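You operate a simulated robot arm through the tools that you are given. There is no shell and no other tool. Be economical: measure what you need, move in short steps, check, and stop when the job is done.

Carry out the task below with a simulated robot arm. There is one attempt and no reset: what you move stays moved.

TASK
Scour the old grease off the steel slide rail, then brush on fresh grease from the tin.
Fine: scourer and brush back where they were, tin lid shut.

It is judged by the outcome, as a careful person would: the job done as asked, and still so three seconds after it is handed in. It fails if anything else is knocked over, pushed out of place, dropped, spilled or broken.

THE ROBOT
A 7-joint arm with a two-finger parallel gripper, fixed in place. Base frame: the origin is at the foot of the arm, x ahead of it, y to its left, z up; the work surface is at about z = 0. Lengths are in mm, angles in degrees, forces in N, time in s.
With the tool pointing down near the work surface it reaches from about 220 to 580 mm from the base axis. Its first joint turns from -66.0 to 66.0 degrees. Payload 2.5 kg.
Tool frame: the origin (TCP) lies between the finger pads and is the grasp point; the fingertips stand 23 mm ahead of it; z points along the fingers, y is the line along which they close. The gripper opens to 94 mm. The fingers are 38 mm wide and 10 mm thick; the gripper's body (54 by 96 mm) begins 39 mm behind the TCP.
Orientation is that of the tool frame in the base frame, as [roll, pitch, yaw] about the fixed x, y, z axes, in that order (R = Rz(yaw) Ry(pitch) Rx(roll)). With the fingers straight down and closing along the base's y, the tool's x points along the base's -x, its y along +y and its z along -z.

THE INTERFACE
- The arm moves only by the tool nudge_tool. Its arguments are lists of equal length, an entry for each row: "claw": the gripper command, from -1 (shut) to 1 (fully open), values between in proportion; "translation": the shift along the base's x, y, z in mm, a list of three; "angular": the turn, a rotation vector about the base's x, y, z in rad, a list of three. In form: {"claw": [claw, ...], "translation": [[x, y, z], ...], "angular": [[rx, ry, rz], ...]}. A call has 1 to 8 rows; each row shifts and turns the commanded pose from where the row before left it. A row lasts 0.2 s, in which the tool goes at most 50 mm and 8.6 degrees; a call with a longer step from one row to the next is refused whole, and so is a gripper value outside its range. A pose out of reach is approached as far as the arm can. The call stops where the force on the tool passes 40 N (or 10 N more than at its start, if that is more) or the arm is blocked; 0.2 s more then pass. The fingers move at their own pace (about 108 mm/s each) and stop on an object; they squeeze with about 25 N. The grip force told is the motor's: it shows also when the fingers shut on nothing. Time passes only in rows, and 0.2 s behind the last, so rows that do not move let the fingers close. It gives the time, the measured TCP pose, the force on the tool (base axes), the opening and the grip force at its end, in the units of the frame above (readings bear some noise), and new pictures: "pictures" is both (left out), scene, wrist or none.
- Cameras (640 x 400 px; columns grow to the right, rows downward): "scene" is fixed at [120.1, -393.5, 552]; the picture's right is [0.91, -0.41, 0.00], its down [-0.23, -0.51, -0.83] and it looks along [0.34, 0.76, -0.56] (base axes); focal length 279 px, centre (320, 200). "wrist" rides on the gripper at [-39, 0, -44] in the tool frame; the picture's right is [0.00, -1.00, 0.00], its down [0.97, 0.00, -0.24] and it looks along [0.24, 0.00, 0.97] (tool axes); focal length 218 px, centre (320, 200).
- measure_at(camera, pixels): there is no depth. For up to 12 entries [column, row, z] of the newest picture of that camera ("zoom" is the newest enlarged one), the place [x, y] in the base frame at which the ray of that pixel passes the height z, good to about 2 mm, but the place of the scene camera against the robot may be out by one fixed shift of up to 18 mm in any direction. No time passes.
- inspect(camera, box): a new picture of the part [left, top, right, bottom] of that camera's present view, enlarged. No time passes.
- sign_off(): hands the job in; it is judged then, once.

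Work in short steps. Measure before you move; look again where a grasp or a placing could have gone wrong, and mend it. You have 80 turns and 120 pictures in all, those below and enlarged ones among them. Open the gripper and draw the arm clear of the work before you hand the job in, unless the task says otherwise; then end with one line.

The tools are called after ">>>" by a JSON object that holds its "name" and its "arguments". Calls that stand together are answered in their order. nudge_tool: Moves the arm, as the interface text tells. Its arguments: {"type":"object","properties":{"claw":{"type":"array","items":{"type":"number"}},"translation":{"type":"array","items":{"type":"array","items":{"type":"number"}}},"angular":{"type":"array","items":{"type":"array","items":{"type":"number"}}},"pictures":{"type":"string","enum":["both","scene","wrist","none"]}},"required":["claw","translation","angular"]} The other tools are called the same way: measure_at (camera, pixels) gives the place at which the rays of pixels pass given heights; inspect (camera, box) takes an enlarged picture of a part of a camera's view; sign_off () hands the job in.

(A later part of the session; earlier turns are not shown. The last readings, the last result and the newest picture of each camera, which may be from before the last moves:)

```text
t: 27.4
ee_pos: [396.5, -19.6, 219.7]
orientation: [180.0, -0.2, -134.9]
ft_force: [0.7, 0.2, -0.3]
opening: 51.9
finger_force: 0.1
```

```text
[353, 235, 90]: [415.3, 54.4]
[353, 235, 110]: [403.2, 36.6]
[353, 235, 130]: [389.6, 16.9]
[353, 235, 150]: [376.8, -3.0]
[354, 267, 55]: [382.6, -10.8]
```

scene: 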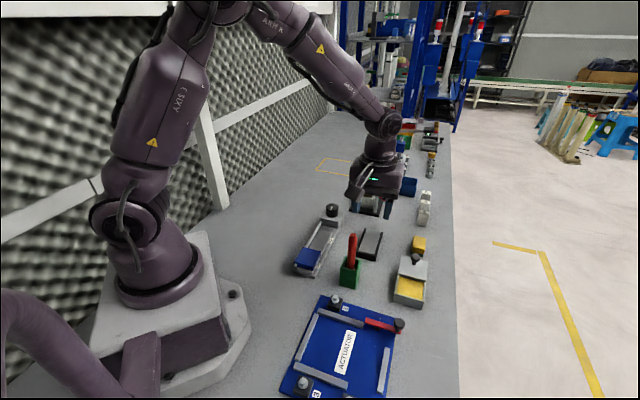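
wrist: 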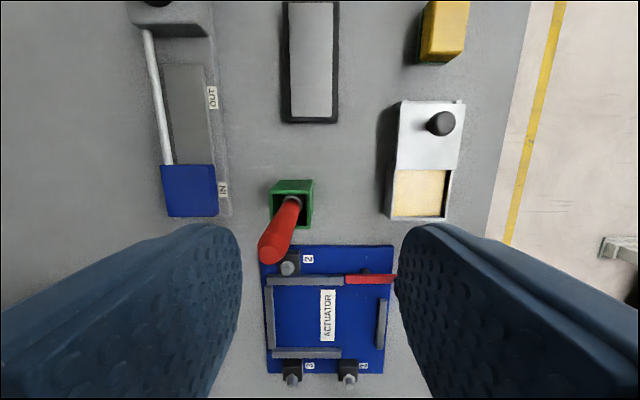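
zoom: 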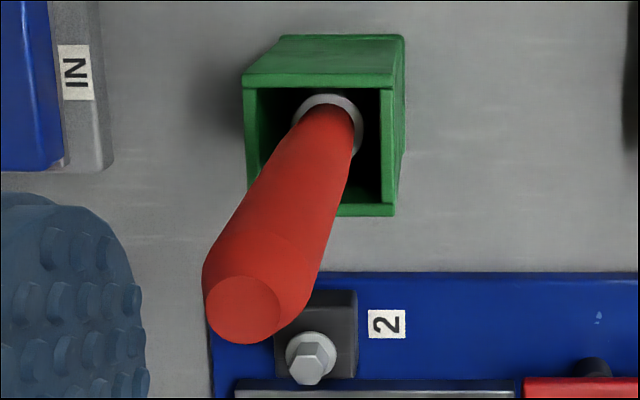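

Brush stands upright at about (365, -10), tip near z≈148. I move above it and look before descending.

>>> {"name": "nudge_tool", "arguments": {"claw": [0.1, 0.1, 0.1], "translation": [[-15, 5, 0], [-16, 4.5, -15], [0, 0, -25]], "angular": [[0, 0, 0], [0, 0, 0], [0, 0, 0]]}}

>>> {"name": "inspect", "arguments": {"camera": "scene", "box": [310, 180, 400, 300]}}

```text
t: 28.2
ee_pos: [366.3, -10.4, 179.8]
orientation: [179.9, -0.3, -134.9]
ft_force: [0.9, -0.1, -0.5]
opening: 51.7
finger_force: 0.0
```

scene: 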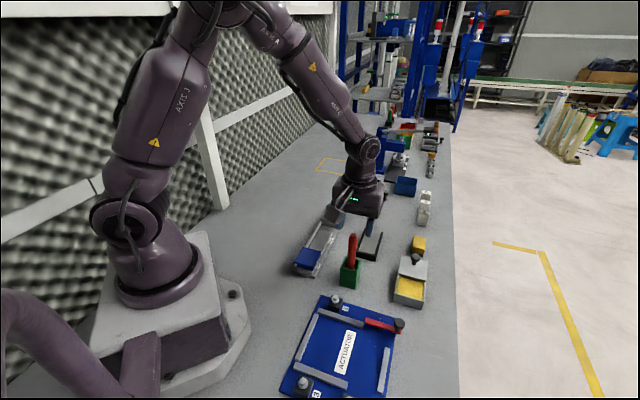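
wrist: 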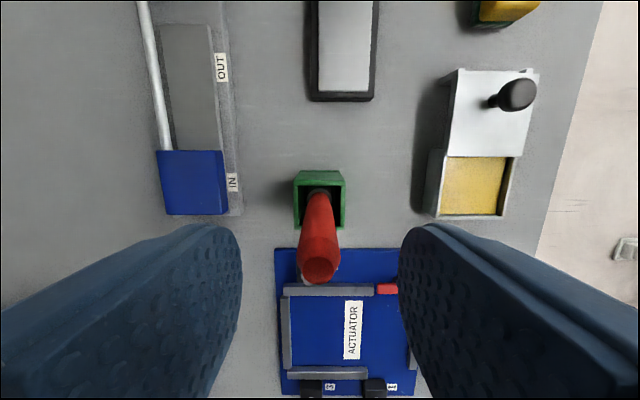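

```text
3.33 times, centred on (355, 240) of scene
```

zoom: 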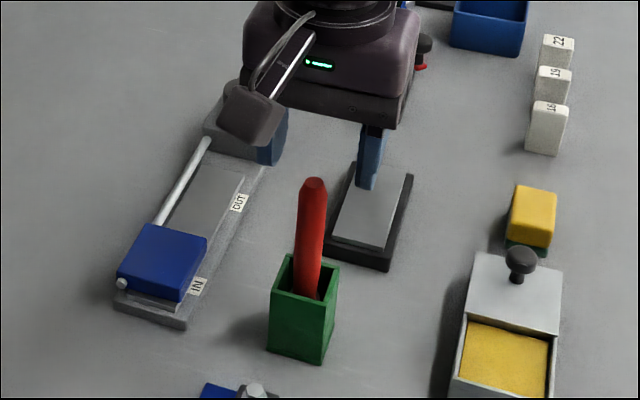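

Handle is centred between the fingers (tip at (319,268)). I shift 2 mm toward it, descend to z≈122 and grip.

>>> {"name": "nudge_tool", "arguments": {"claw": [0.1, 0.1, 0.1, -1, -1, -1], "translation": [[-1.5, -1.5, -20], [0, 0, -20], [0, 0, -18], [0, 0, 0], [0, 0, 0], [0, 0, 0]], "angular": [[0, 0, 0], [0, 0, 0], [0, 0, 0], [0, 0, 0], [0, 0, 0], [0, 0, 0]]}}

>>> {"name": "inspect", "arguments": {"camera": "scene", "box": [310, 180, 400, 300]}}

```text
t: 29.6
ee_pos: [363.2, -11.5, 122.3]
orientation: [179.9, -0.3, -134.8]
ft_force: [0.4, -0.3, 0.1]
opening: 17.8
finger_force: 25.3
```

scene: 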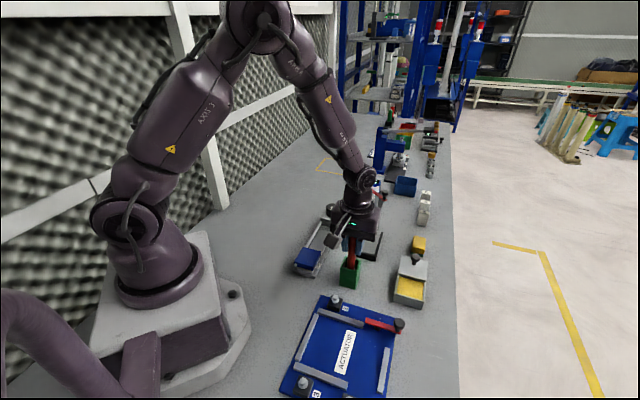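
wrist: 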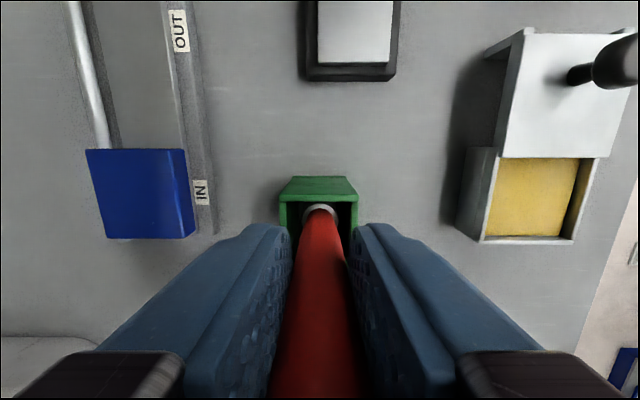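

```text
3.33 times, centred on (355, 240) of scene
```

zoom: 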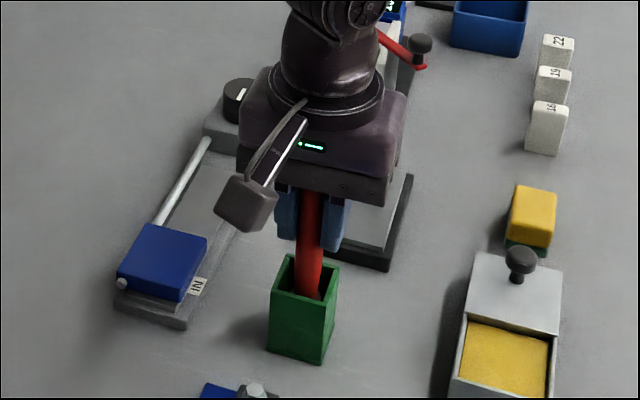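

Handle gripped (17.8 mm) at home pose (363.2, -11.5, 122.3). I lift it straight up 100 mm.

>>> {"name": "nudge_tool", "arguments": {"claw": [-1, -1, -1, -1, -1], "translation": [[0, 0, 15], [0, 0, 25], [0, 0, 30], [0, 0, 30], [0, 0, 0]], "angular": [[0, 0, 0], [0, 0, 0], [0, 0, 0], [0, 0, 0], [0, 0, 0]]}}

>>> {"name": "inspect", "arguments": {"camera": "scene", "box": [310, 170, 400, 300]}}

```text
t: 30.8
ee_pos: [362.7, -13.0, 222.7]
orientation: [179.9, -0.4, -135.0]
ft_force: [0.5, 0.4, 0.3]
opening: 17.7
finger_force: 25.4
```

scene: 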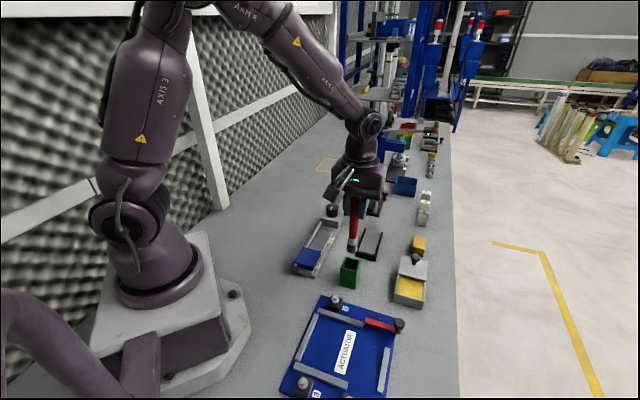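
wrist: 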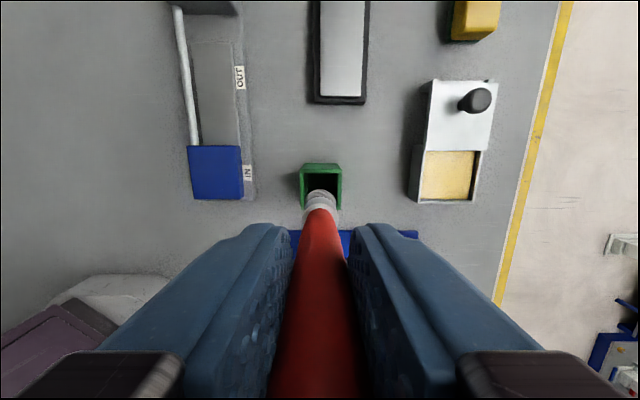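

```text
3.08 times, centred on (355, 235) of scene
```

zoom: 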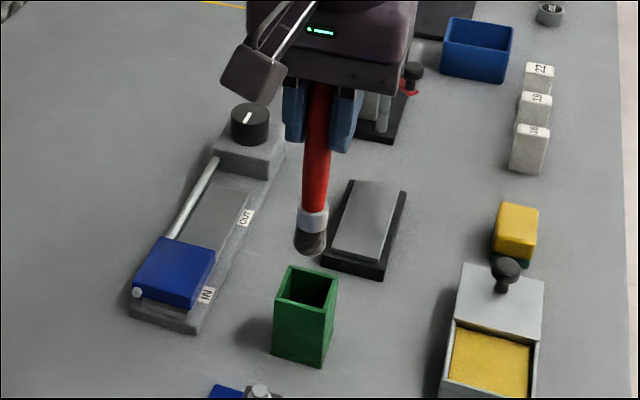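

Brush out with its bristles clear. I estimate bristle-tip height and grease location.

>>> {"name": "measure_at", "arguments": {"camera": "scene", "pixels": [[352, 252, 90], [352, 252, 100], [352, 252, 110], [352, 252, 120], [352, 252, 130]]}}

>>> {"name": "measure_at", "arguments": {"camera": "wrist", "pixels": [[425, 151, 30], [478, 152, 30], [423, 200, 30], [471, 201, 30], [450, 176, 20], [450, 176, 30], [318, 3, 20], [364, 3, 20], [360, 95, 20], [318, 95, 20]]}}

```text
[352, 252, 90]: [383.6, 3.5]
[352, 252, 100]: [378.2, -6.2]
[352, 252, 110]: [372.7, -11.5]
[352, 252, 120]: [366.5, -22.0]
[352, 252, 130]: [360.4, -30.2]
```

```text
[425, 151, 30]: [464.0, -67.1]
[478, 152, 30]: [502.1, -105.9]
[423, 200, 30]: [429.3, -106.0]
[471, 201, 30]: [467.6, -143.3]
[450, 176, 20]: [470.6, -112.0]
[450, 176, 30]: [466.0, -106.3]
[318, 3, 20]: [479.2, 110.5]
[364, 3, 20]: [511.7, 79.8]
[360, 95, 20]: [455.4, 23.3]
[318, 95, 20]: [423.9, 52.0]
```

Bristle tip is ~120 mm below the TCP; grease centre ≈ (466, -105). I carry the brush above it.

>>> {"name": "nudge_tool", "arguments": {"claw": [-1, -1, -1, -1, -1, -1], "translation": [[25, -23, 0], [26, -23, 0], [26, -23, -10], [26, -23, -20], [0, 0, -20], [0, 0, 0]], "angular": [[0, 0, 0], [0, 0, 0], [0, 0, 0], [0, 0, 0], [0, 0, 0], [0, 0, 0]]}}

>>> {"name": "inspect", "arguments": {"camera": "scene", "box": [365, 210, 445, 310]}}

```text
t: 32.2
ee_pos: [466.1, -104.2, 172.2]
orientation: [180.0, -0.3, -134.9]
ft_force: [0.1, -0.1, 0.0]
opening: 17.5
finger_force: 25.2
```

scene: 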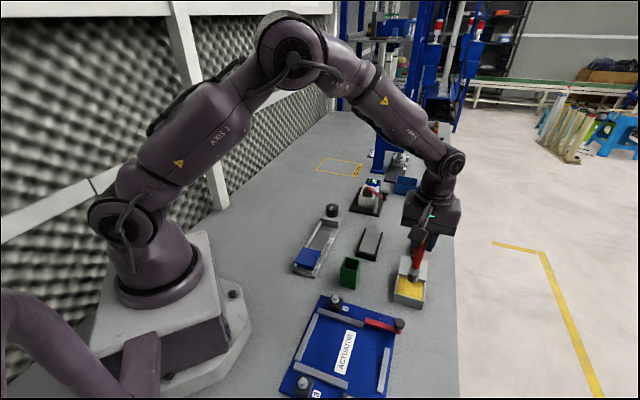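
wrist: 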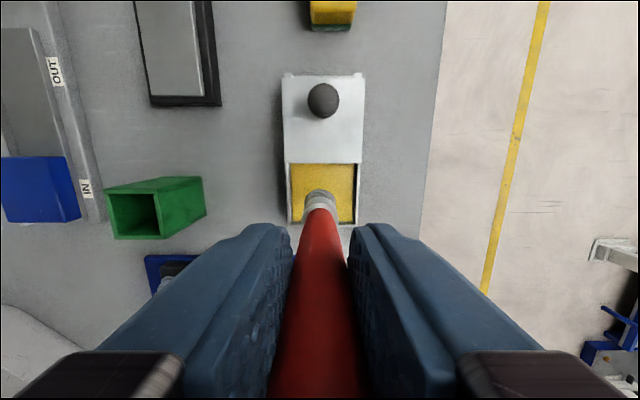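

```text
4.00 times, centred on (405, 260) of scene
```

zoom: 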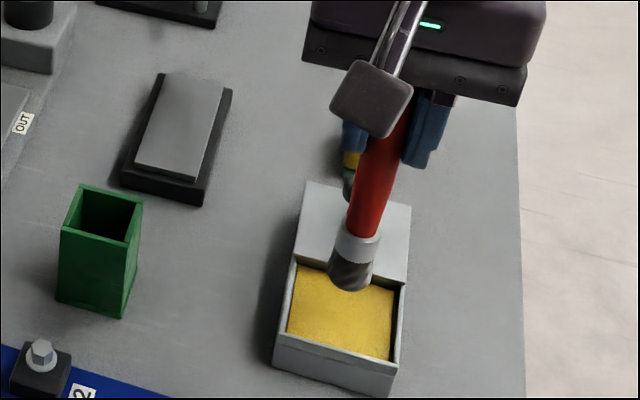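

Brush is over the grease. I lower it slowly to dip.

>>> {"name": "nudge_tool", "arguments": {"claw": [-1, -1, -1, -1], "translation": [[-2, -2, -12], [0, 0, -6], [0, 0, -4], [0, 0, -3]], "angular": [[0, 0, 0], [0, 0, 0], [0, 0, 0], [0, 0, 0]], "pictures": "none"}}

>>> {"name": "inspect", "arguments": {"camera": "scene", "box": [380, 240, 435, 310]}}

```text
t: 33.2
ee_pos: [463.9, -104.8, 146.7]
orientation: [179.9, -0.2, -134.9]
ft_force: [-0.1, -0.5, -0.6]
opening: 17.8
finger_force: 25.2
```

```text
5.71 times, centred on (408, 275) of scene
```

zoom: 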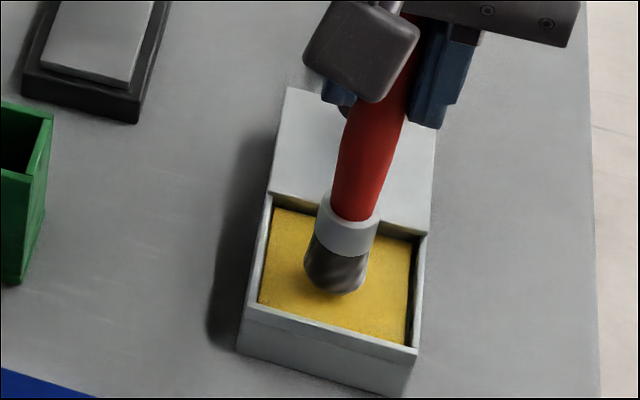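

Just at the surface, no force yet. I go further in 2 mm steps.

>>> {"name": "nudge_tool", "arguments": {"claw": [-1, -1, -1], "translation": [[0, 0, -2], [0, 0, -2], [0, 0, -2]], "angular": [[0, 0, 0], [0, 0, 0], [0, 0, 0]], "pictures": "none"}}

>>> {"name": "inspect", "arguments": {"camera": "scene", "box": [380, 240, 435, 310]}}

```text
t: 34.0
ee_pos: [464.7, -104.3, 139.5]
orientation: [180.0, -0.3, -134.8]
ft_force: [0.1, -0.1, -0.2]
opening: 17.5
finger_force: 25.5
```

```text
5.71 times, centred on (408, 275) of scene
```

zoom: 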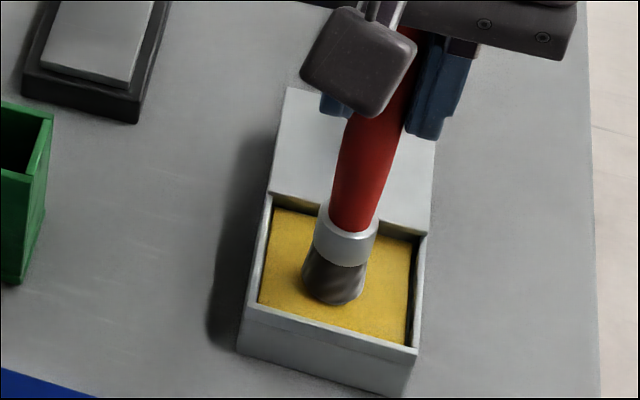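

>>> {"name": "nudge_tool", "arguments": {"claw": [-1, -1, -1, -1], "translation": [[0, 0, -2], [0, 0, -2], [0, 0, -2], [0, 0, -2]], "angular": [[0, 0, 0], [0, 0, 0], [0, 0, 0], [0, 0, 0]], "pictures": "none"}}

>>> {"name": "inspect", "arguments": {"camera": "scene", "box": [380, 240, 435, 310]}}

```text
t: 35.0
ee_pos: [465.4, -103.9, 134.8]
orientation: [-179.9, -0.1, -134.8]
ft_force: [-3.0, 4.9, 32.7]
opening: 18.3
finger_force: 25.2
```

```text
5.71 times, centred on (408, 275) of scene
```

zoom: 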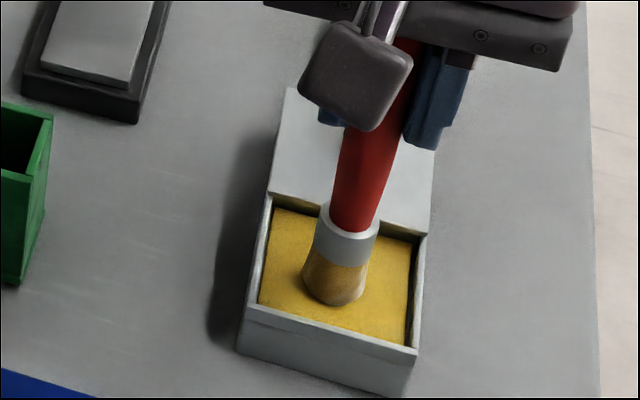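

Bristles are loaded (yellow). I lift and carry the brush over the near part of the rail.

>>> {"name": "nudge_tool", "arguments": {"claw": [-1, -1, -1, -1, -1, -1, -1], "translation": [[0, 0, 10], [0, 0, 25], [0, 0, 20], [-2, 40, 0], [-2, 45, 0], [-2, 45, 0], [-1, 30, 0]], "angular": [[0, 0, 0], [0, 0, 0], [0, 0, 0], [0, 0, 0], [0, 0, 0], [0, 0, 0], [0, 0, 0]]}}

>>> {"name": "inspect", "arguments": {"camera": "scene", "box": [330, 190, 420, 290]}}

```text
t: 36.6
ee_pos: [457.1, 53.3, 187.0]
orientation: [179.9, -0.3, -135.0]
ft_force: [-0.1, 0.0, -0.2]
opening: 18.0
finger_force: 25.4
```

scene: 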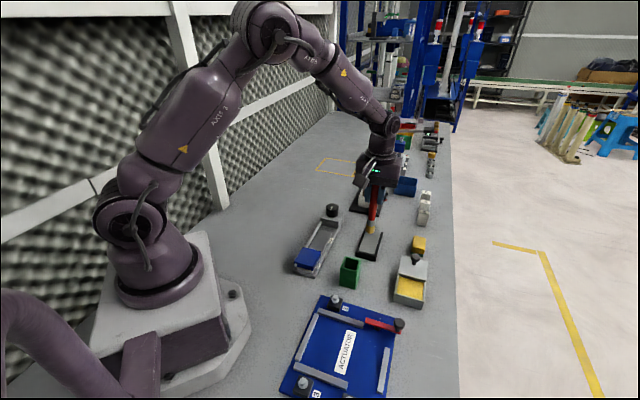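
wrist: 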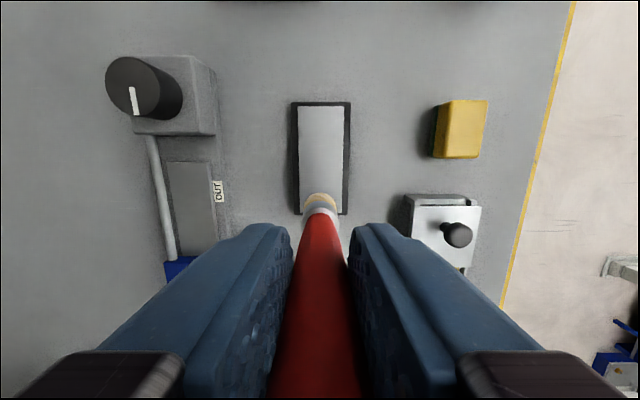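

```text
4.00 times, centred on (375, 240) of scene
```

zoom: 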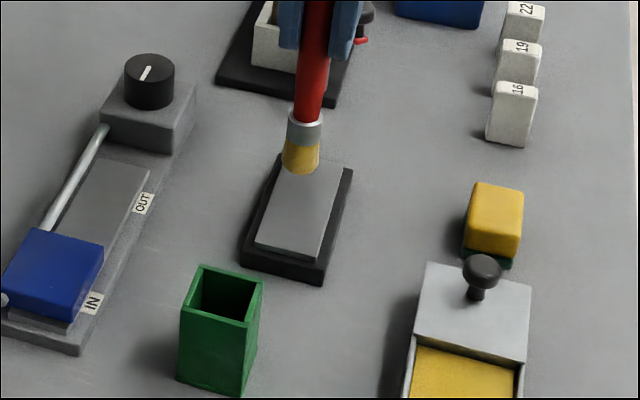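

Brush is laterally centred on the plate, 25 mm short of its centre. I descend to contact.

>>> {"name": "nudge_tool", "arguments": {"claw": [-1, -1, -1, -1, -1], "translation": [[0, 0, -20], [0, 0, -15], [0, 0, -6], [0, 0, -3], [0, 0, -2]], "angular": [[0, 0, 0], [0, 0, 0], [0, 0, 0], [0, 0, 0], [0, 0, 0]], "pictures": "none"}}

>>> {"name": "inspect", "arguments": {"camera": "scene", "box": [345, 200, 405, 270]}}

```text
t: 37.8
ee_pos: [458.0, 54.6, 141.1]
orientation: [179.9, -0.3, -134.9]
ft_force: [0.1, -0.5, -0.5]
opening: 17.9
finger_force: 24.6
```

```text
5.71 times, centred on (375, 235) of scene
```

zoom: 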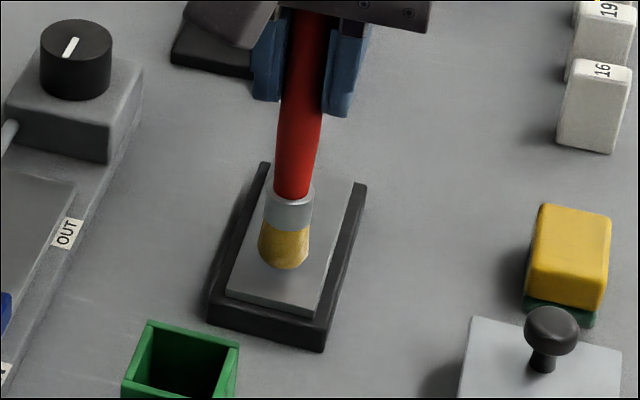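

>>> {"name": "nudge_tool", "arguments": {"claw": [-1, -1, -1], "translation": [[0, 0, -1.5], [0, 0, -1], [0, 0, -1]], "angular": [[0, 0, 0], [0, 0, 0], [0, 0, 0]], "pictures": "none"}}

```text
t: 38.6
ee_pos: [457.1, 55.2, 138.5]
orientation: [180.0, -0.2, -134.9]
ft_force: [-0.2, 0.2, -0.2]
opening: 17.7
finger_force: 25.4
```

>>> {"name": "nudge_tool", "arguments": {"claw": [-1, -1, -1], "translation": [[0, 0, -1], [0, 0, -1], [0, 0, -1]], "angular": [[0, 0, 0], [0, 0, 0], [0, 0, 0]], "pictures": "none"}}

```text
t: 39.4
ee_pos: [458.3, 53.9, 135.7]
orientation: [179.9, -0.4, -134.9]
ft_force: [-0.2, 0.3, 0.1]
opening: 17.7
finger_force: 24.8
```

>>> {"name": "nudge_tool", "arguments": {"claw": [-1, -1, -1, -1], "translation": [[0, 0, -1], [0, 0, -1], [0, 0, -1], [0, 0, -1]], "angular": [[0, 0, 0], [0, 0, 0], [0, 0, 0], [0, 0, 0]], "pictures": "none"}}

>>> {"name": "inspect", "arguments": {"camera": "scene", "box": [345, 200, 405, 270]}}

```text
t: 40.4
ee_pos: [458.3, 54.6, 133.0]
orientation: [179.9, -0.2, -134.9]
ft_force: [-7.3, -1.8, 22.4]
opening: 17.9
finger_force: 25.2
```

```text
5.71 times, centred on (375, 235) of scene
```

zoom: 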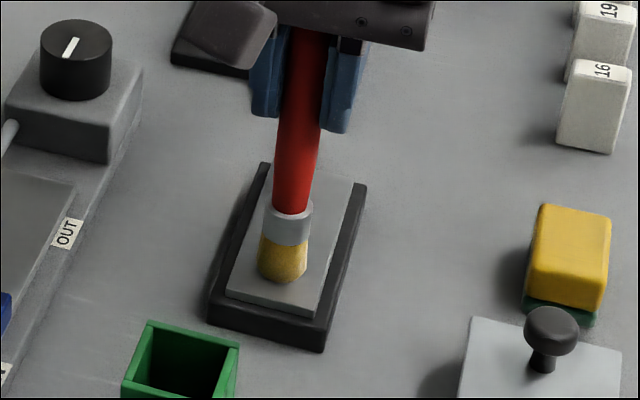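

Contact at z≈134 (22 N). I ease 0.8 mm and stroke forward along the rail.

>>> {"name": "nudge_tool", "arguments": {"claw": [-1, -1, -1, -1, -1, -1, -1, -1], "translation": [[-4, -4, 0.8], [7.1, 7.1, 0], [7.1, 7.1, 0], [7.1, 7.1, 0], [7.1, 7.1, 0], [7.1, 7.1, 0], [7.1, 7.1, 0], [3, 3, 0]], "angular": [[0, 0, 0], [0, 0, 0], [0, 0, 0], [0, 0, 0], [0, 0, 0], [0, 0, 0], [0, 0, 0], [0, 0, 0]], "pictures": "scene"}}

>>> {"name": "inspect", "arguments": {"camera": "scene", "box": [345, 200, 405, 270]}}

```text
t: 42.2
ee_pos: [499.3, 95.7, 132.9]
orientation: [179.9, -0.2, -134.8]
ft_force: [-2.3, -1.5, 7.1]
opening: 17.7
finger_force: 24.5
```

scene: 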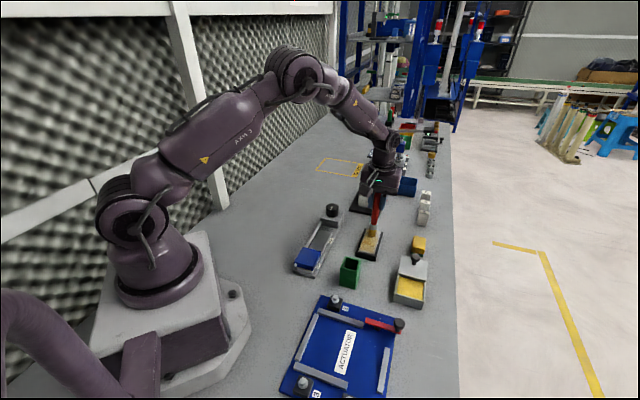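

```text
5.71 times, centred on (375, 235) of scene
```

zoom: 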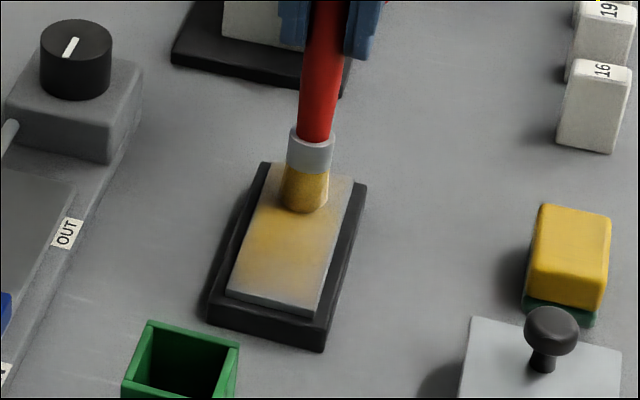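

Grease is being laid down. I go back and forth along the two side lanes.

>>> {"name": "nudge_tool", "arguments": {"claw": [-1, -1, -1, -1, -1, -1, -1, -1], "translation": [[-6.3, 6.3, 0], [-7.1, -7.1, 0], [-7.1, -7.1, 0], [-7.1, -7.1, 0], [-7.1, -7.1, 0], [-7.1, -7.1, 0], [-7.1, -7.1, 0], [-5, -5, 0]], "angular": [[0, 0, 0], [0, 0, 0], [0, 0, 0], [0, 0, 0], [0, 0, 0], [0, 0, 0], [0, 0, 0], [0, 0, 0]], "pictures": "none"}}

>>> {"name": "nudge_tool", "arguments": {"claw": [-1, -1, -1, -1, -1, -1, -1, -1], "translation": [[12, -12, 0], [7.1, 7.1, 0], [7.1, 7.1, 0], [7.1, 7.1, 0], [7.1, 7.1, 0], [7.1, 7.1, 0], [7.1, 7.1, 0], [4, 4, 0]], "angular": [[0, 0, 0], [0, 0, 0], [0, 0, 0], [0, 0, 0], [0, 0, 0], [0, 0, 0], [0, 0, 0], [0, 0, 0]], "pictures": "none"}}

>>> {"name": "inspect", "arguments": {"camera": "scene", "box": [345, 200, 405, 270]}}

```text
t: 44.0
ee_pos: [445.3, 55.2, 132.4]
orientation: [179.9, -0.3, -134.9]
ft_force: [1.1, 0.0, -0.9]
opening: 17.8
finger_force: 24.7
```

```text
t: 45.8
ee_pos: [504.4, 90.0, 132.2]
orientation: [180.0, -0.3, -134.9]
ft_force: [0.7, 0.0, -0.2]
opening: 17.9
finger_force: 25.0
```

```text
5.71 times, centred on (375, 235) of scene
```

zoom: 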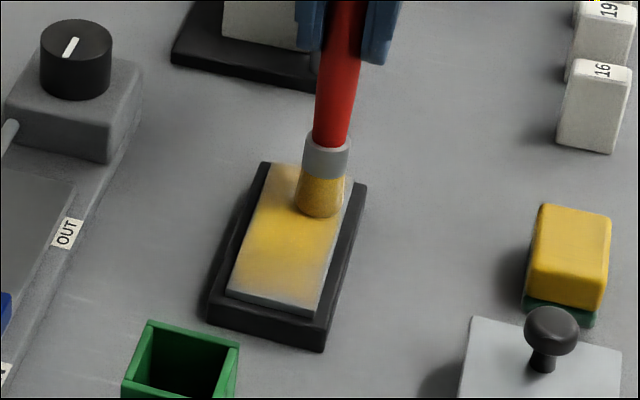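

Good coverage; force dropped to zero, so I press 1 mm lower and stroke back along this lane and the centre.

>>> {"name": "nudge_tool", "arguments": {"claw": [-1, -1, -1, -1, -1, -1, -1, -1], "translation": [[0, 0, -1], [-7.1, -7.1, 0], [-7.1, -7.1, 0], [-7.1, -7.1, 0], [-7.1, -7.1, 0], [-7.1, -7.1, 0], [-7.1, -7.1, 0], [-7.1, -7.1, 0]], "angular": [[0, 0, 0], [0, 0, 0], [0, 0, 0], [0, 0, 0], [0, 0, 0], [0, 0, 0], [0, 0, 0], [0, 0, 0]], "pictures": "none"}}

>>> {"name": "nudge_tool", "arguments": {"claw": [-1, -1, -1, -1, -1, -1, -1, -1], "translation": [[-9, 9, 0], [7.1, 7.1, 0], [7.1, 7.1, 0], [7.1, 7.1, 0], [7.1, 7.1, 0], [7.1, 7.1, 0], [7.1, 7.1, 0], [4, 4, 0]], "angular": [[0, 0, 0], [0, 0, 0], [0, 0, 0], [0, 0, 0], [0, 0, 0], [0, 0, 0], [0, 0, 0], [0, 0, 0]], "pictures": "none"}}

>>> {"name": "nudge_tool", "arguments": {"claw": [-1, -1, -1, -1, -1], "translation": [[0, 0, 20], [0, 0, 30], [-25, -35, 20], [-30, -30, 10], [0, 0, 0]], "angular": [[0, 0, 0], [0, 0, 0], [0, 0, 0], [0, 0, 0], [0, 0, 0]]}}

>>> {"name": "inspect", "arguments": {"camera": "scene", "box": [335, 190, 415, 290]}}

```text
t: 47.6
ee_pos: [453.8, 38.6, 131.7]
orientation: [179.9, -0.3, -134.9]
ft_force: [3.2, 3.5, 9.9]
opening: 17.9
finger_force: 24.9
```

```text
t: 49.4
ee_pos: [491.5, 94.6, 130.6]
orientation: [179.9, -0.4, -134.9]
ft_force: [-0.1, -0.9, 1.5]
opening: 17.9
finger_force: 24.8
```

```text
t: 50.6
ee_pos: [435.9, 29.0, 212.2]
orientation: [180.0, -0.3, -134.9]
ft_force: [0.0, -0.1, -0.1]
opening: 17.7
finger_force: 25.4
```

scene: 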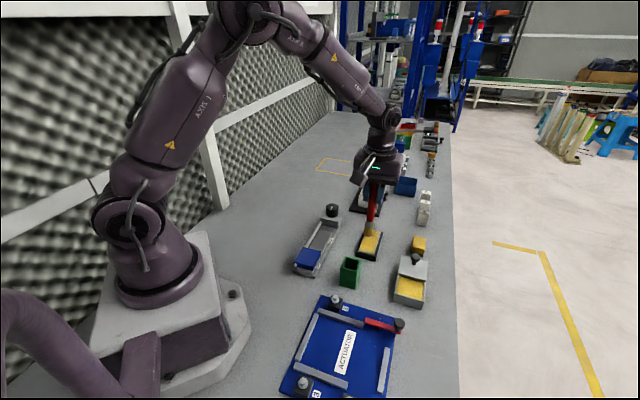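
wrist: 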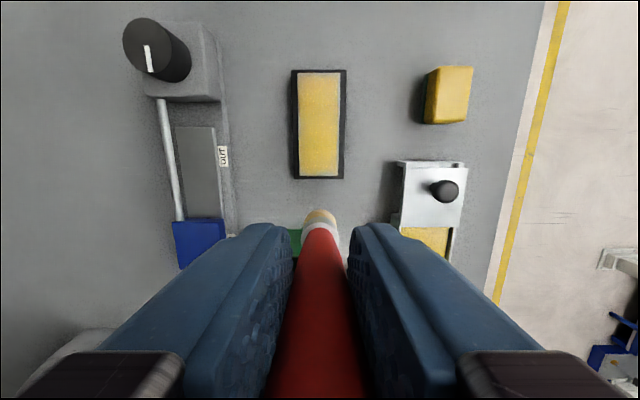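

```text
4.00 times, centred on (375, 240) of scene
```

zoom: 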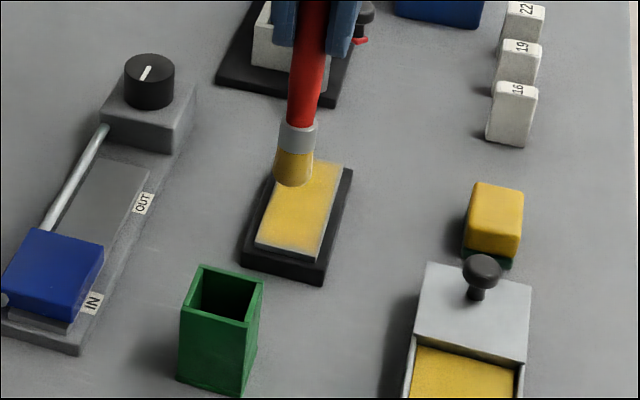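

Rail is evenly greased. I carry the brush back above its cup.

>>> {"name": "nudge_tool", "arguments": {"claw": [-1, -1, -1, -1], "translation": [[-25, -14, 0], [-25, -14, 0], [-22.5, -13.2, 0], [0, 0, 0]], "angular": [[0, 0, 0], [0, 0, 0], [0, 0, 0], [0, 0, 0]]}}

>>> {"name": "inspect", "arguments": {"camera": "scene", "box": [325, 200, 385, 300]}}

>>> {"name": "inspect", "arguments": {"camera": "wrist", "box": [270, 140, 370, 240]}}

```text
t: 51.6
ee_pos: [363.5, -10.7, 210.8]
orientation: [179.9, -0.3, -134.9]
ft_force: [-0.7, -0.2, -0.8]
opening: 17.9
finger_force: 25.3
```

scene: 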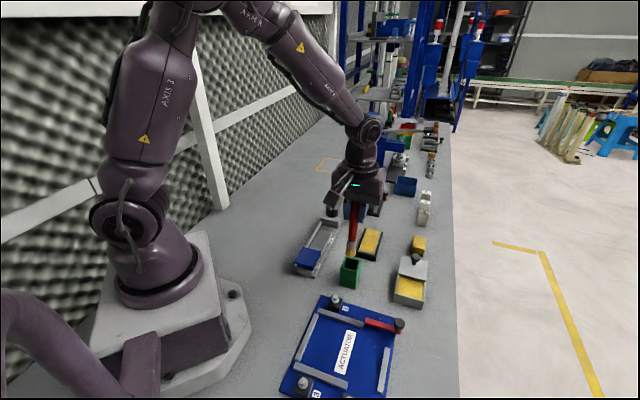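
wrist: 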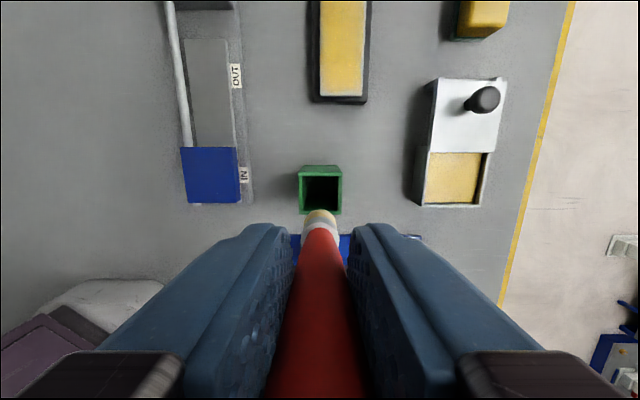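

```text
4.00 times, centred on (355, 250) of scene
```

zoom: 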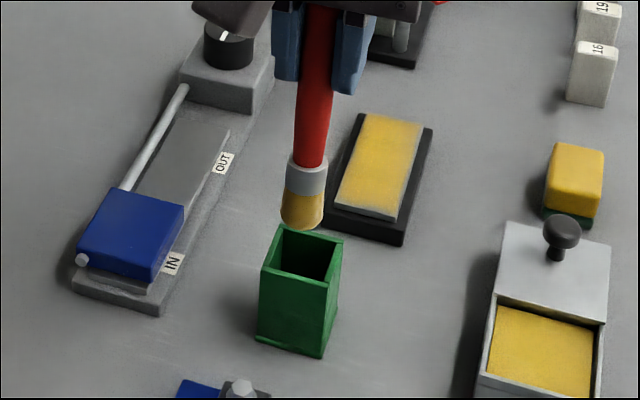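

```text
4.00 times, centred on (320, 190) of wrist
```

zoom: 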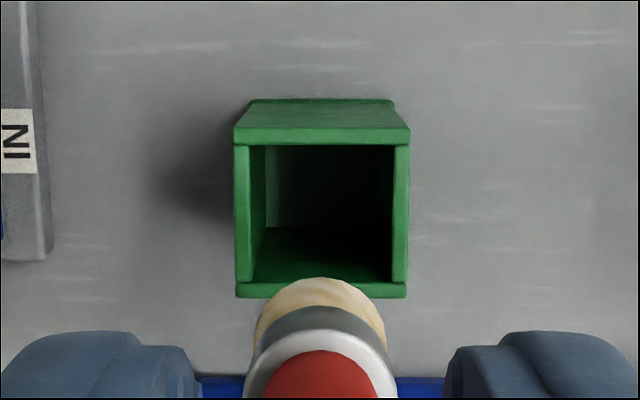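

The brush has tilted ~9° in the grip (tip is ~17 mm toward the base side; far edge at row 210 instead of ~186). I tilt the gripper to bring the brush vertical and recheck.

>>> {"name": "nudge_tool", "arguments": {"claw": [-1, -1, -1], "translation": [[0, 0, 0], [0, 0, 0], [0, 0, 0]], "angular": [[0.055, -0.055, 0], [0.054, -0.054, 0], [0, 0, 0]]}}

>>> {"name": "inspect", "arguments": {"camera": "scene", "box": [325, 200, 385, 300]}}

>>> {"name": "inspect", "arguments": {"camera": "wrist", "box": [270, 140, 370, 240]}}

```text
t: 52.4
ee_pos: [364.5, -10.9, 211.9]
orientation: [179.9, 8.5, -134.9]
ft_force: [-0.5, -1.0, -0.1]
opening: 17.9
finger_force: 24.6
```

scene: 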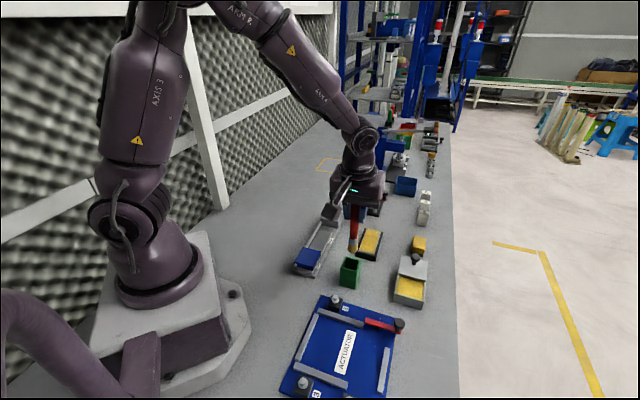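
wrist: 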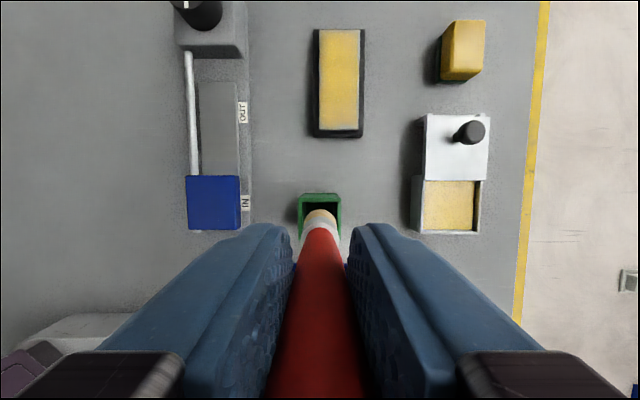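

```text
4.00 times, centred on (355, 250) of scene
```

zoom: 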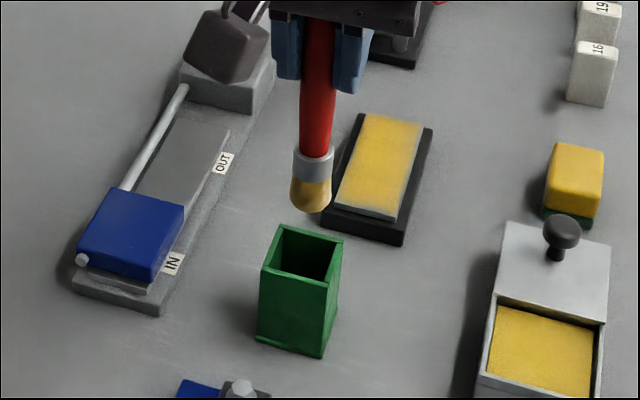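

```text
4.00 times, centred on (320, 190) of wrist
```

zoom: 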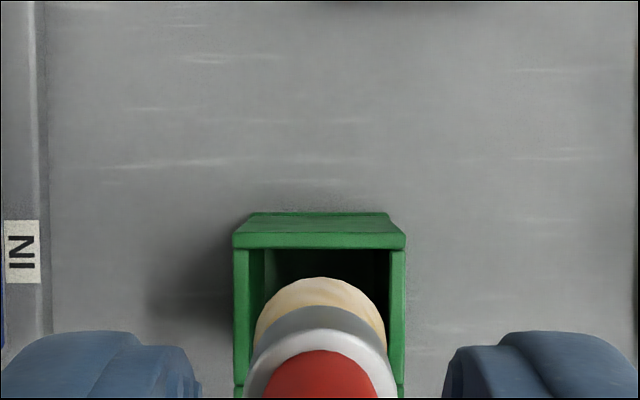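

Brush now looks vertical. I measure the cup rim in the tilted wrist view to check the centre.

>>> {"name": "measure_at", "arguments": {"camera": "wrist", "pixels": [[298.7, 201.5, 50], [341, 201.5, 50], [299, 237, 50], [341, 237, 50], [320, 219, 50], [320, 219, 55], [320, 219, 60], [320, 209.5, 100], [304, 222, 100], [336, 222, 100]]}}

```text
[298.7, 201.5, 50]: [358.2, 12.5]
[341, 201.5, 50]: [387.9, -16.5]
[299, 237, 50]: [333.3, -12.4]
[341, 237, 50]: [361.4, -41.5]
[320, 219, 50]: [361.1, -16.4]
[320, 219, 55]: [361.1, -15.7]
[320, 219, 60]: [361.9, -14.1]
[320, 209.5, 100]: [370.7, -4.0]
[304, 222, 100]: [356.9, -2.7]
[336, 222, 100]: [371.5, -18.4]
```

Tip ≈ (363, -11.5), cup centre ≈ (360, -15). I shift slightly and lower to just inside the rim, then look.

>>> {"name": "nudge_tool", "arguments": {"claw": [-1, -1, -1, -1], "translation": [[-2.2, -2, -20], [0, 0, -20], [0, 0, -10], [0, 0, -5]], "angular": [[0, 0, 0], [0, 0, 0], [0, 0, 0], [0, 0, 0]], "pictures": "wrist"}}

>>> {"name": "inspect", "arguments": {"camera": "scene", "box": [330, 220, 380, 300]}}

```text
t: 53.4
ee_pos: [361.1, -12.8, 155.4]
orientation: [180.0, 8.5, -134.9]
ft_force: [0.0, -0.7, -0.5]
opening: 17.8
finger_force: 24.6
```

wrist: 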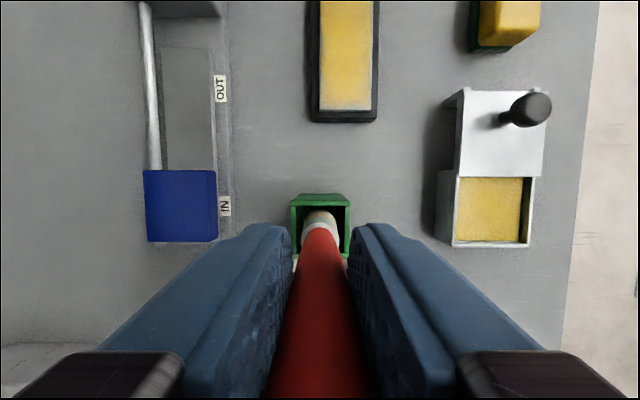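

```text
5.00 times, centred on (355, 260) of scene
```

zoom: 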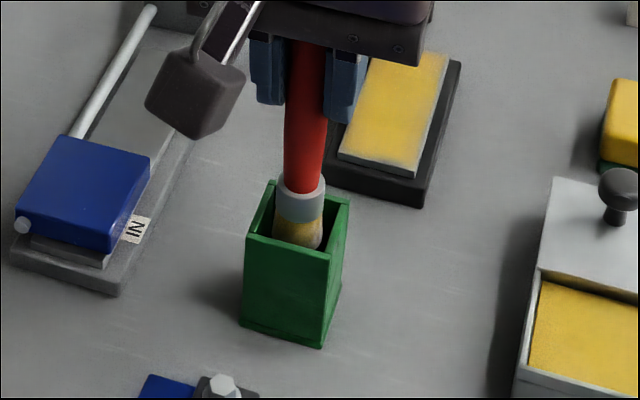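

Tip is cleanly inside the cup. I lower further in steps toward the floor of the cup.

>>> {"name": "nudge_tool", "arguments": {"claw": [-1, -1, -1, -1, -1], "translation": [[0, 0, -10], [0, 0, -10], [0, 0, -8], [0, 0, -3], [0, 0, -2]], "angular": [[0, 0, 0], [0, 0, 0], [0, 0, 0], [0, 0, 0], [0, 0, 0]], "pictures": "none"}}

>>> {"name": "inspect", "arguments": {"camera": "scene", "box": [330, 220, 380, 300]}}

```text
t: 54.6
ee_pos: [362.0, -12.7, 122.4]
orientation: [179.9, 8.5, -134.9]
ft_force: [-0.7, 0.1, -0.5]
opening: 18.1
finger_force: 25.3
```

```text
5.00 times, centred on (355, 260) of scene
```

zoom: 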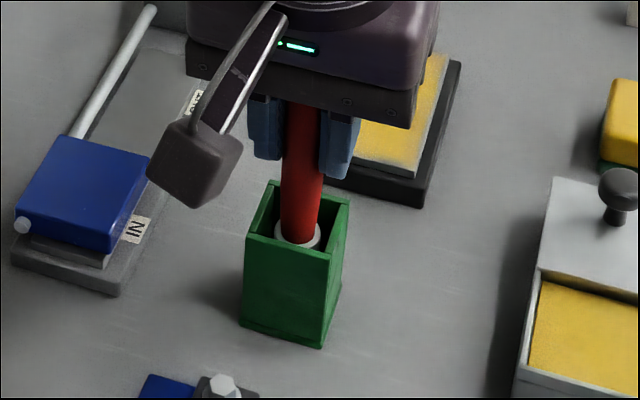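

>>> {"name": "nudge_tool", "arguments": {"claw": [-1, -1, -1, -1, -1], "translation": [[0, 0, -1.5], [0, 0, -1.5], [0, 0, -1], [0, 0, -1], [0, 0, -1]], "angular": [[0, 0, 0], [0, 0, 0], [0, 0, 0], [0, 0, 0], [0, 0, 0]], "pictures": "none"}}

```text
t: 55.8
ee_pos: [362.0, -12.7, 117.5]
orientation: [179.9, 8.5, -134.9]
ft_force: [-0.3, -0.3, -0.6]
opening: 17.9
finger_force: 24.9
```

>>> {"name": "nudge_tool", "arguments": {"claw": [-1, -1, -1, -1, -1], "translation": [[0, 0, -1], [0, 0, -1], [0, 0, -1], [0, 0, -1], [0, 0, 0]], "angular": [[0, 0, 0], [0, 0, 0], [0, 0, 0], [0, 0, 0], [0, 0, 0]], "pictures": "none"}}

>>> {"name": "inspect", "arguments": {"camera": "scene", "box": [330, 220, 380, 300]}}

```text
t: 57.0
ee_pos: [361.6, -12.7, 114.7]
orientation: [-180.0, 8.7, -134.9]
ft_force: [-4.4, 1.7, 29.4]
opening: 17.6
finger_force: 25.0
```

```text
5.00 times, centred on (355, 260) of scene
```

zoom: 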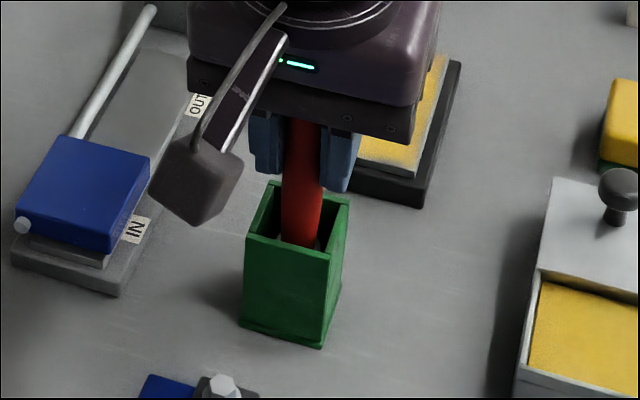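

Seated on the cup floor. I relax 1 mm, open, wait, and rise.

>>> {"name": "nudge_tool", "arguments": {"claw": [-1, 0.1, 0.1, 0.1, 0.1, 0.1, 0.1, 0.1], "translation": [[0, 0, 1], [0, 0, 0], [0, 0, 0], [0, 0, 0], [0, 0, 25], [0, 0, 30], [10, -10, 30], [25, -20, 15]], "angular": [[0, 0, 0], [0, 0, 0], [0, 0, 0], [0, 0, 0], [0, 0, 0], [0, 0, 0], [-0.075, 0.075, 0], [-0.034, 0.034, 0]]}}

>>> {"name": "inspect", "arguments": {"camera": "scene", "box": [330, 210, 440, 310]}}

```text
t: 58.8
ee_pos: [397.4, -43.3, 216.1]
orientation: [179.9, -0.4, -135.0]
ft_force: [0.3, -0.5, 0.2]
opening: 51.6
finger_force: 0.0
```

scene: 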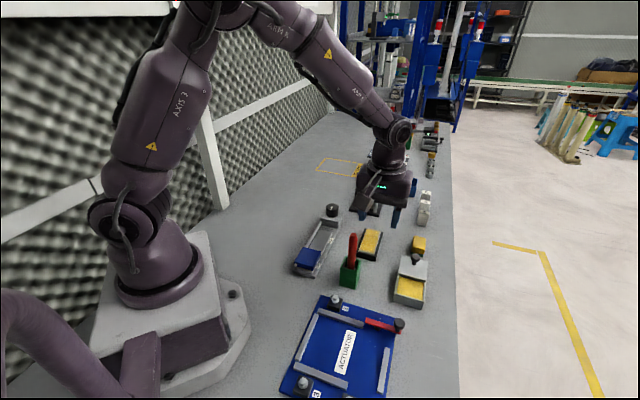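
wrist: 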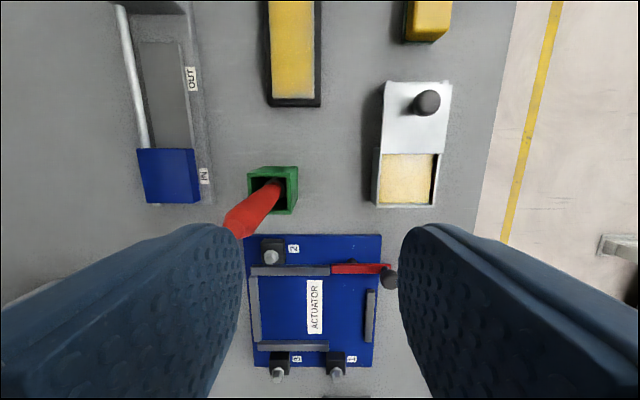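

```text
4.00 times, centred on (385, 260) of scene
```

zoom: 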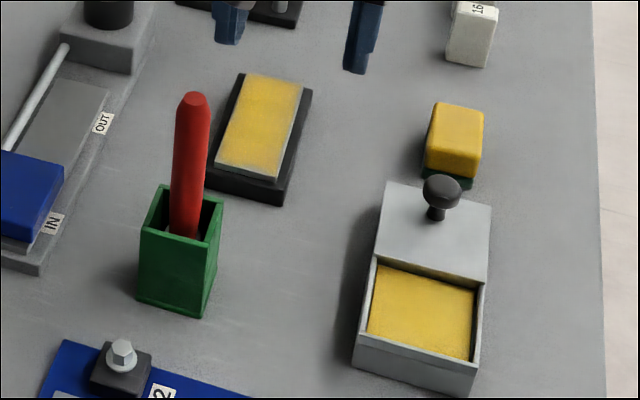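

Brush stands in its cup. Now back to the lid knob near (515.5, -57).

>>> {"name": "nudge_tool", "arguments": {"claw": [0.1, 0.1, 0.1, 0.1, 0.1], "translation": [[40, -4, -20], [40, -5, -25], [38, -4.5, -25], [0, 0, -35], [0, 0, -26]], "angular": [[0, 0, 0], [0, 0, 0], [0, 0, 0], [0, 0, 0], [0, 0, 0]]}}

```text
t: 60.0
ee_pos: [515.5, -56.8, 81.3]
orientation: [179.8, -0.3, -134.9]
ft_force: [0.7, -0.1, -0.2]
opening: 51.7
finger_force: 0.0
```

scene: 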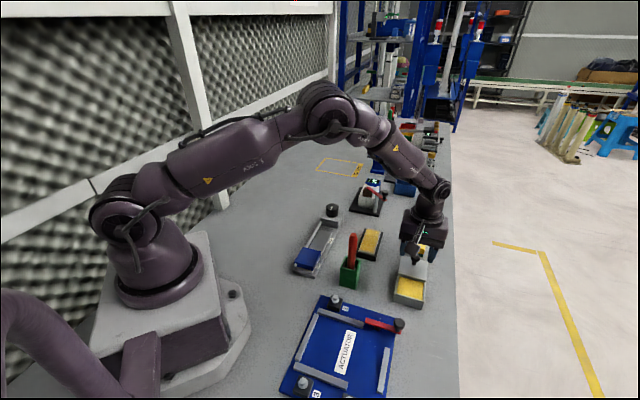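
wrist: 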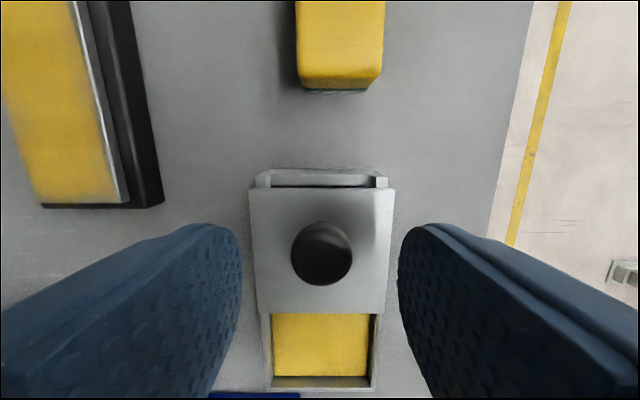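

Knob centred (321, 254). I lower 16 mm, grip, and slide the lid back.

>>> {"name": "nudge_tool", "arguments": {"claw": [0.1, 0.1, -1, -1, -1, -1, -1], "translation": [[0, 0, -10], [0, 0, -6], [0, 0, 0], [0, 0, 0], [0, 0, 0], [-7, -7, 0], [-7, -7, 0]], "angular": [[0, 0, 0], [0, 0, 0], [0, 0, 0], [0, 0, 0], [0, 0, 0], [0, 0, 0], [0, 0, 0]], "pictures": "none"}}

>>> {"name": "nudge_tool", "arguments": {"claw": [-1, -1, -1], "translation": [[-7, -7, 0], [-7, -7, 0], [-7, -7, 0]], "angular": [[0, 0, 0], [0, 0, 0], [0, 0, 0]], "pictures": "scene"}}

>>> {"name": "inspect", "arguments": {"camera": "scene", "box": [375, 220, 445, 310]}}

```text
t: 61.6
ee_pos: [501.1, -71.5, 67.8]
orientation: [180.0, -0.3, -135.0]
ft_force: [8.0, -5.7, -7.8]
opening: 20.6
finger_force: 44.5
```

```text
t: 62.4
ee_pos: [479.8, -92.7, 66.6]
orientation: [179.9, -0.3, -134.9]
ft_force: [13.1, -13.0, -17.3]
opening: 20.6
finger_force: 45.1
```

scene: 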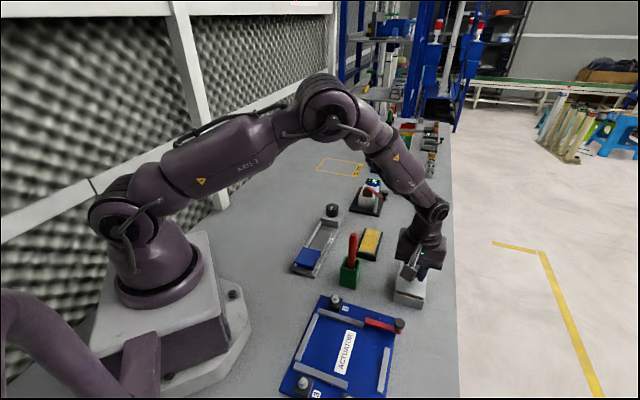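

```text
4.44 times, centred on (410, 265) of scene
```

zoom: 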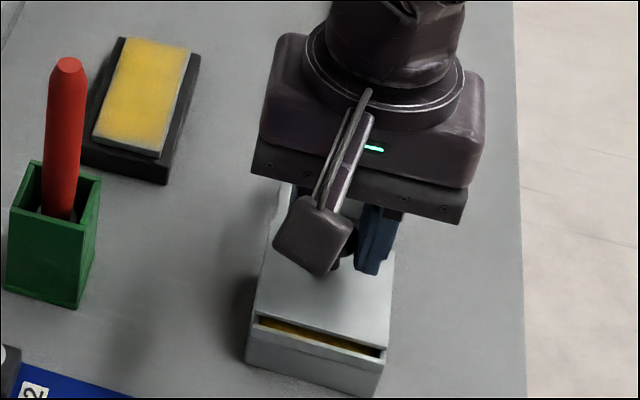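

Nearly shut. I ease the sideways and upward loads and finish the last ~7 mm.

>>> {"name": "nudge_tool", "arguments": {"claw": [-1, -1, -1, -1], "translation": [[1, -1, -1.2], [-2.5, -2.5, 0], [-2.5, -2.5, 0], [-1, -1, 0]], "angular": [[0, 0, 0], [0, 0, 0], [0, 0, 0], [0, 0, 0]], "pictures": "none"}}

>>> {"name": "inspect", "arguments": {"camera": "scene", "box": [375, 220, 445, 310]}}

```text
t: 63.4
ee_pos: [476.5, -97.4, 67.3]
orientation: [179.8, -0.1, -134.8]
ft_force: [-1.6, 2.2, 15.0]
opening: 20.7
finger_force: 44.8
```

```text
4.44 times, centred on (410, 265) of scene
```

zoom: 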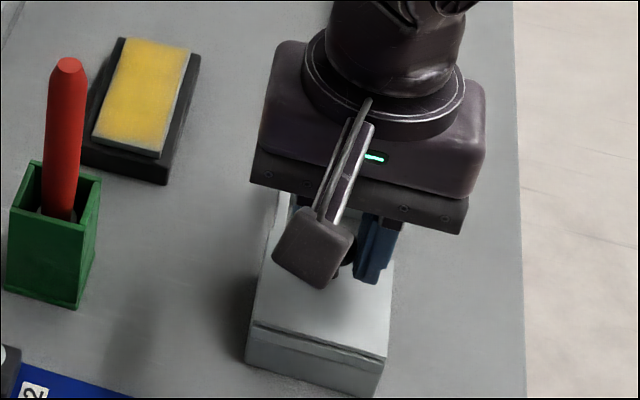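

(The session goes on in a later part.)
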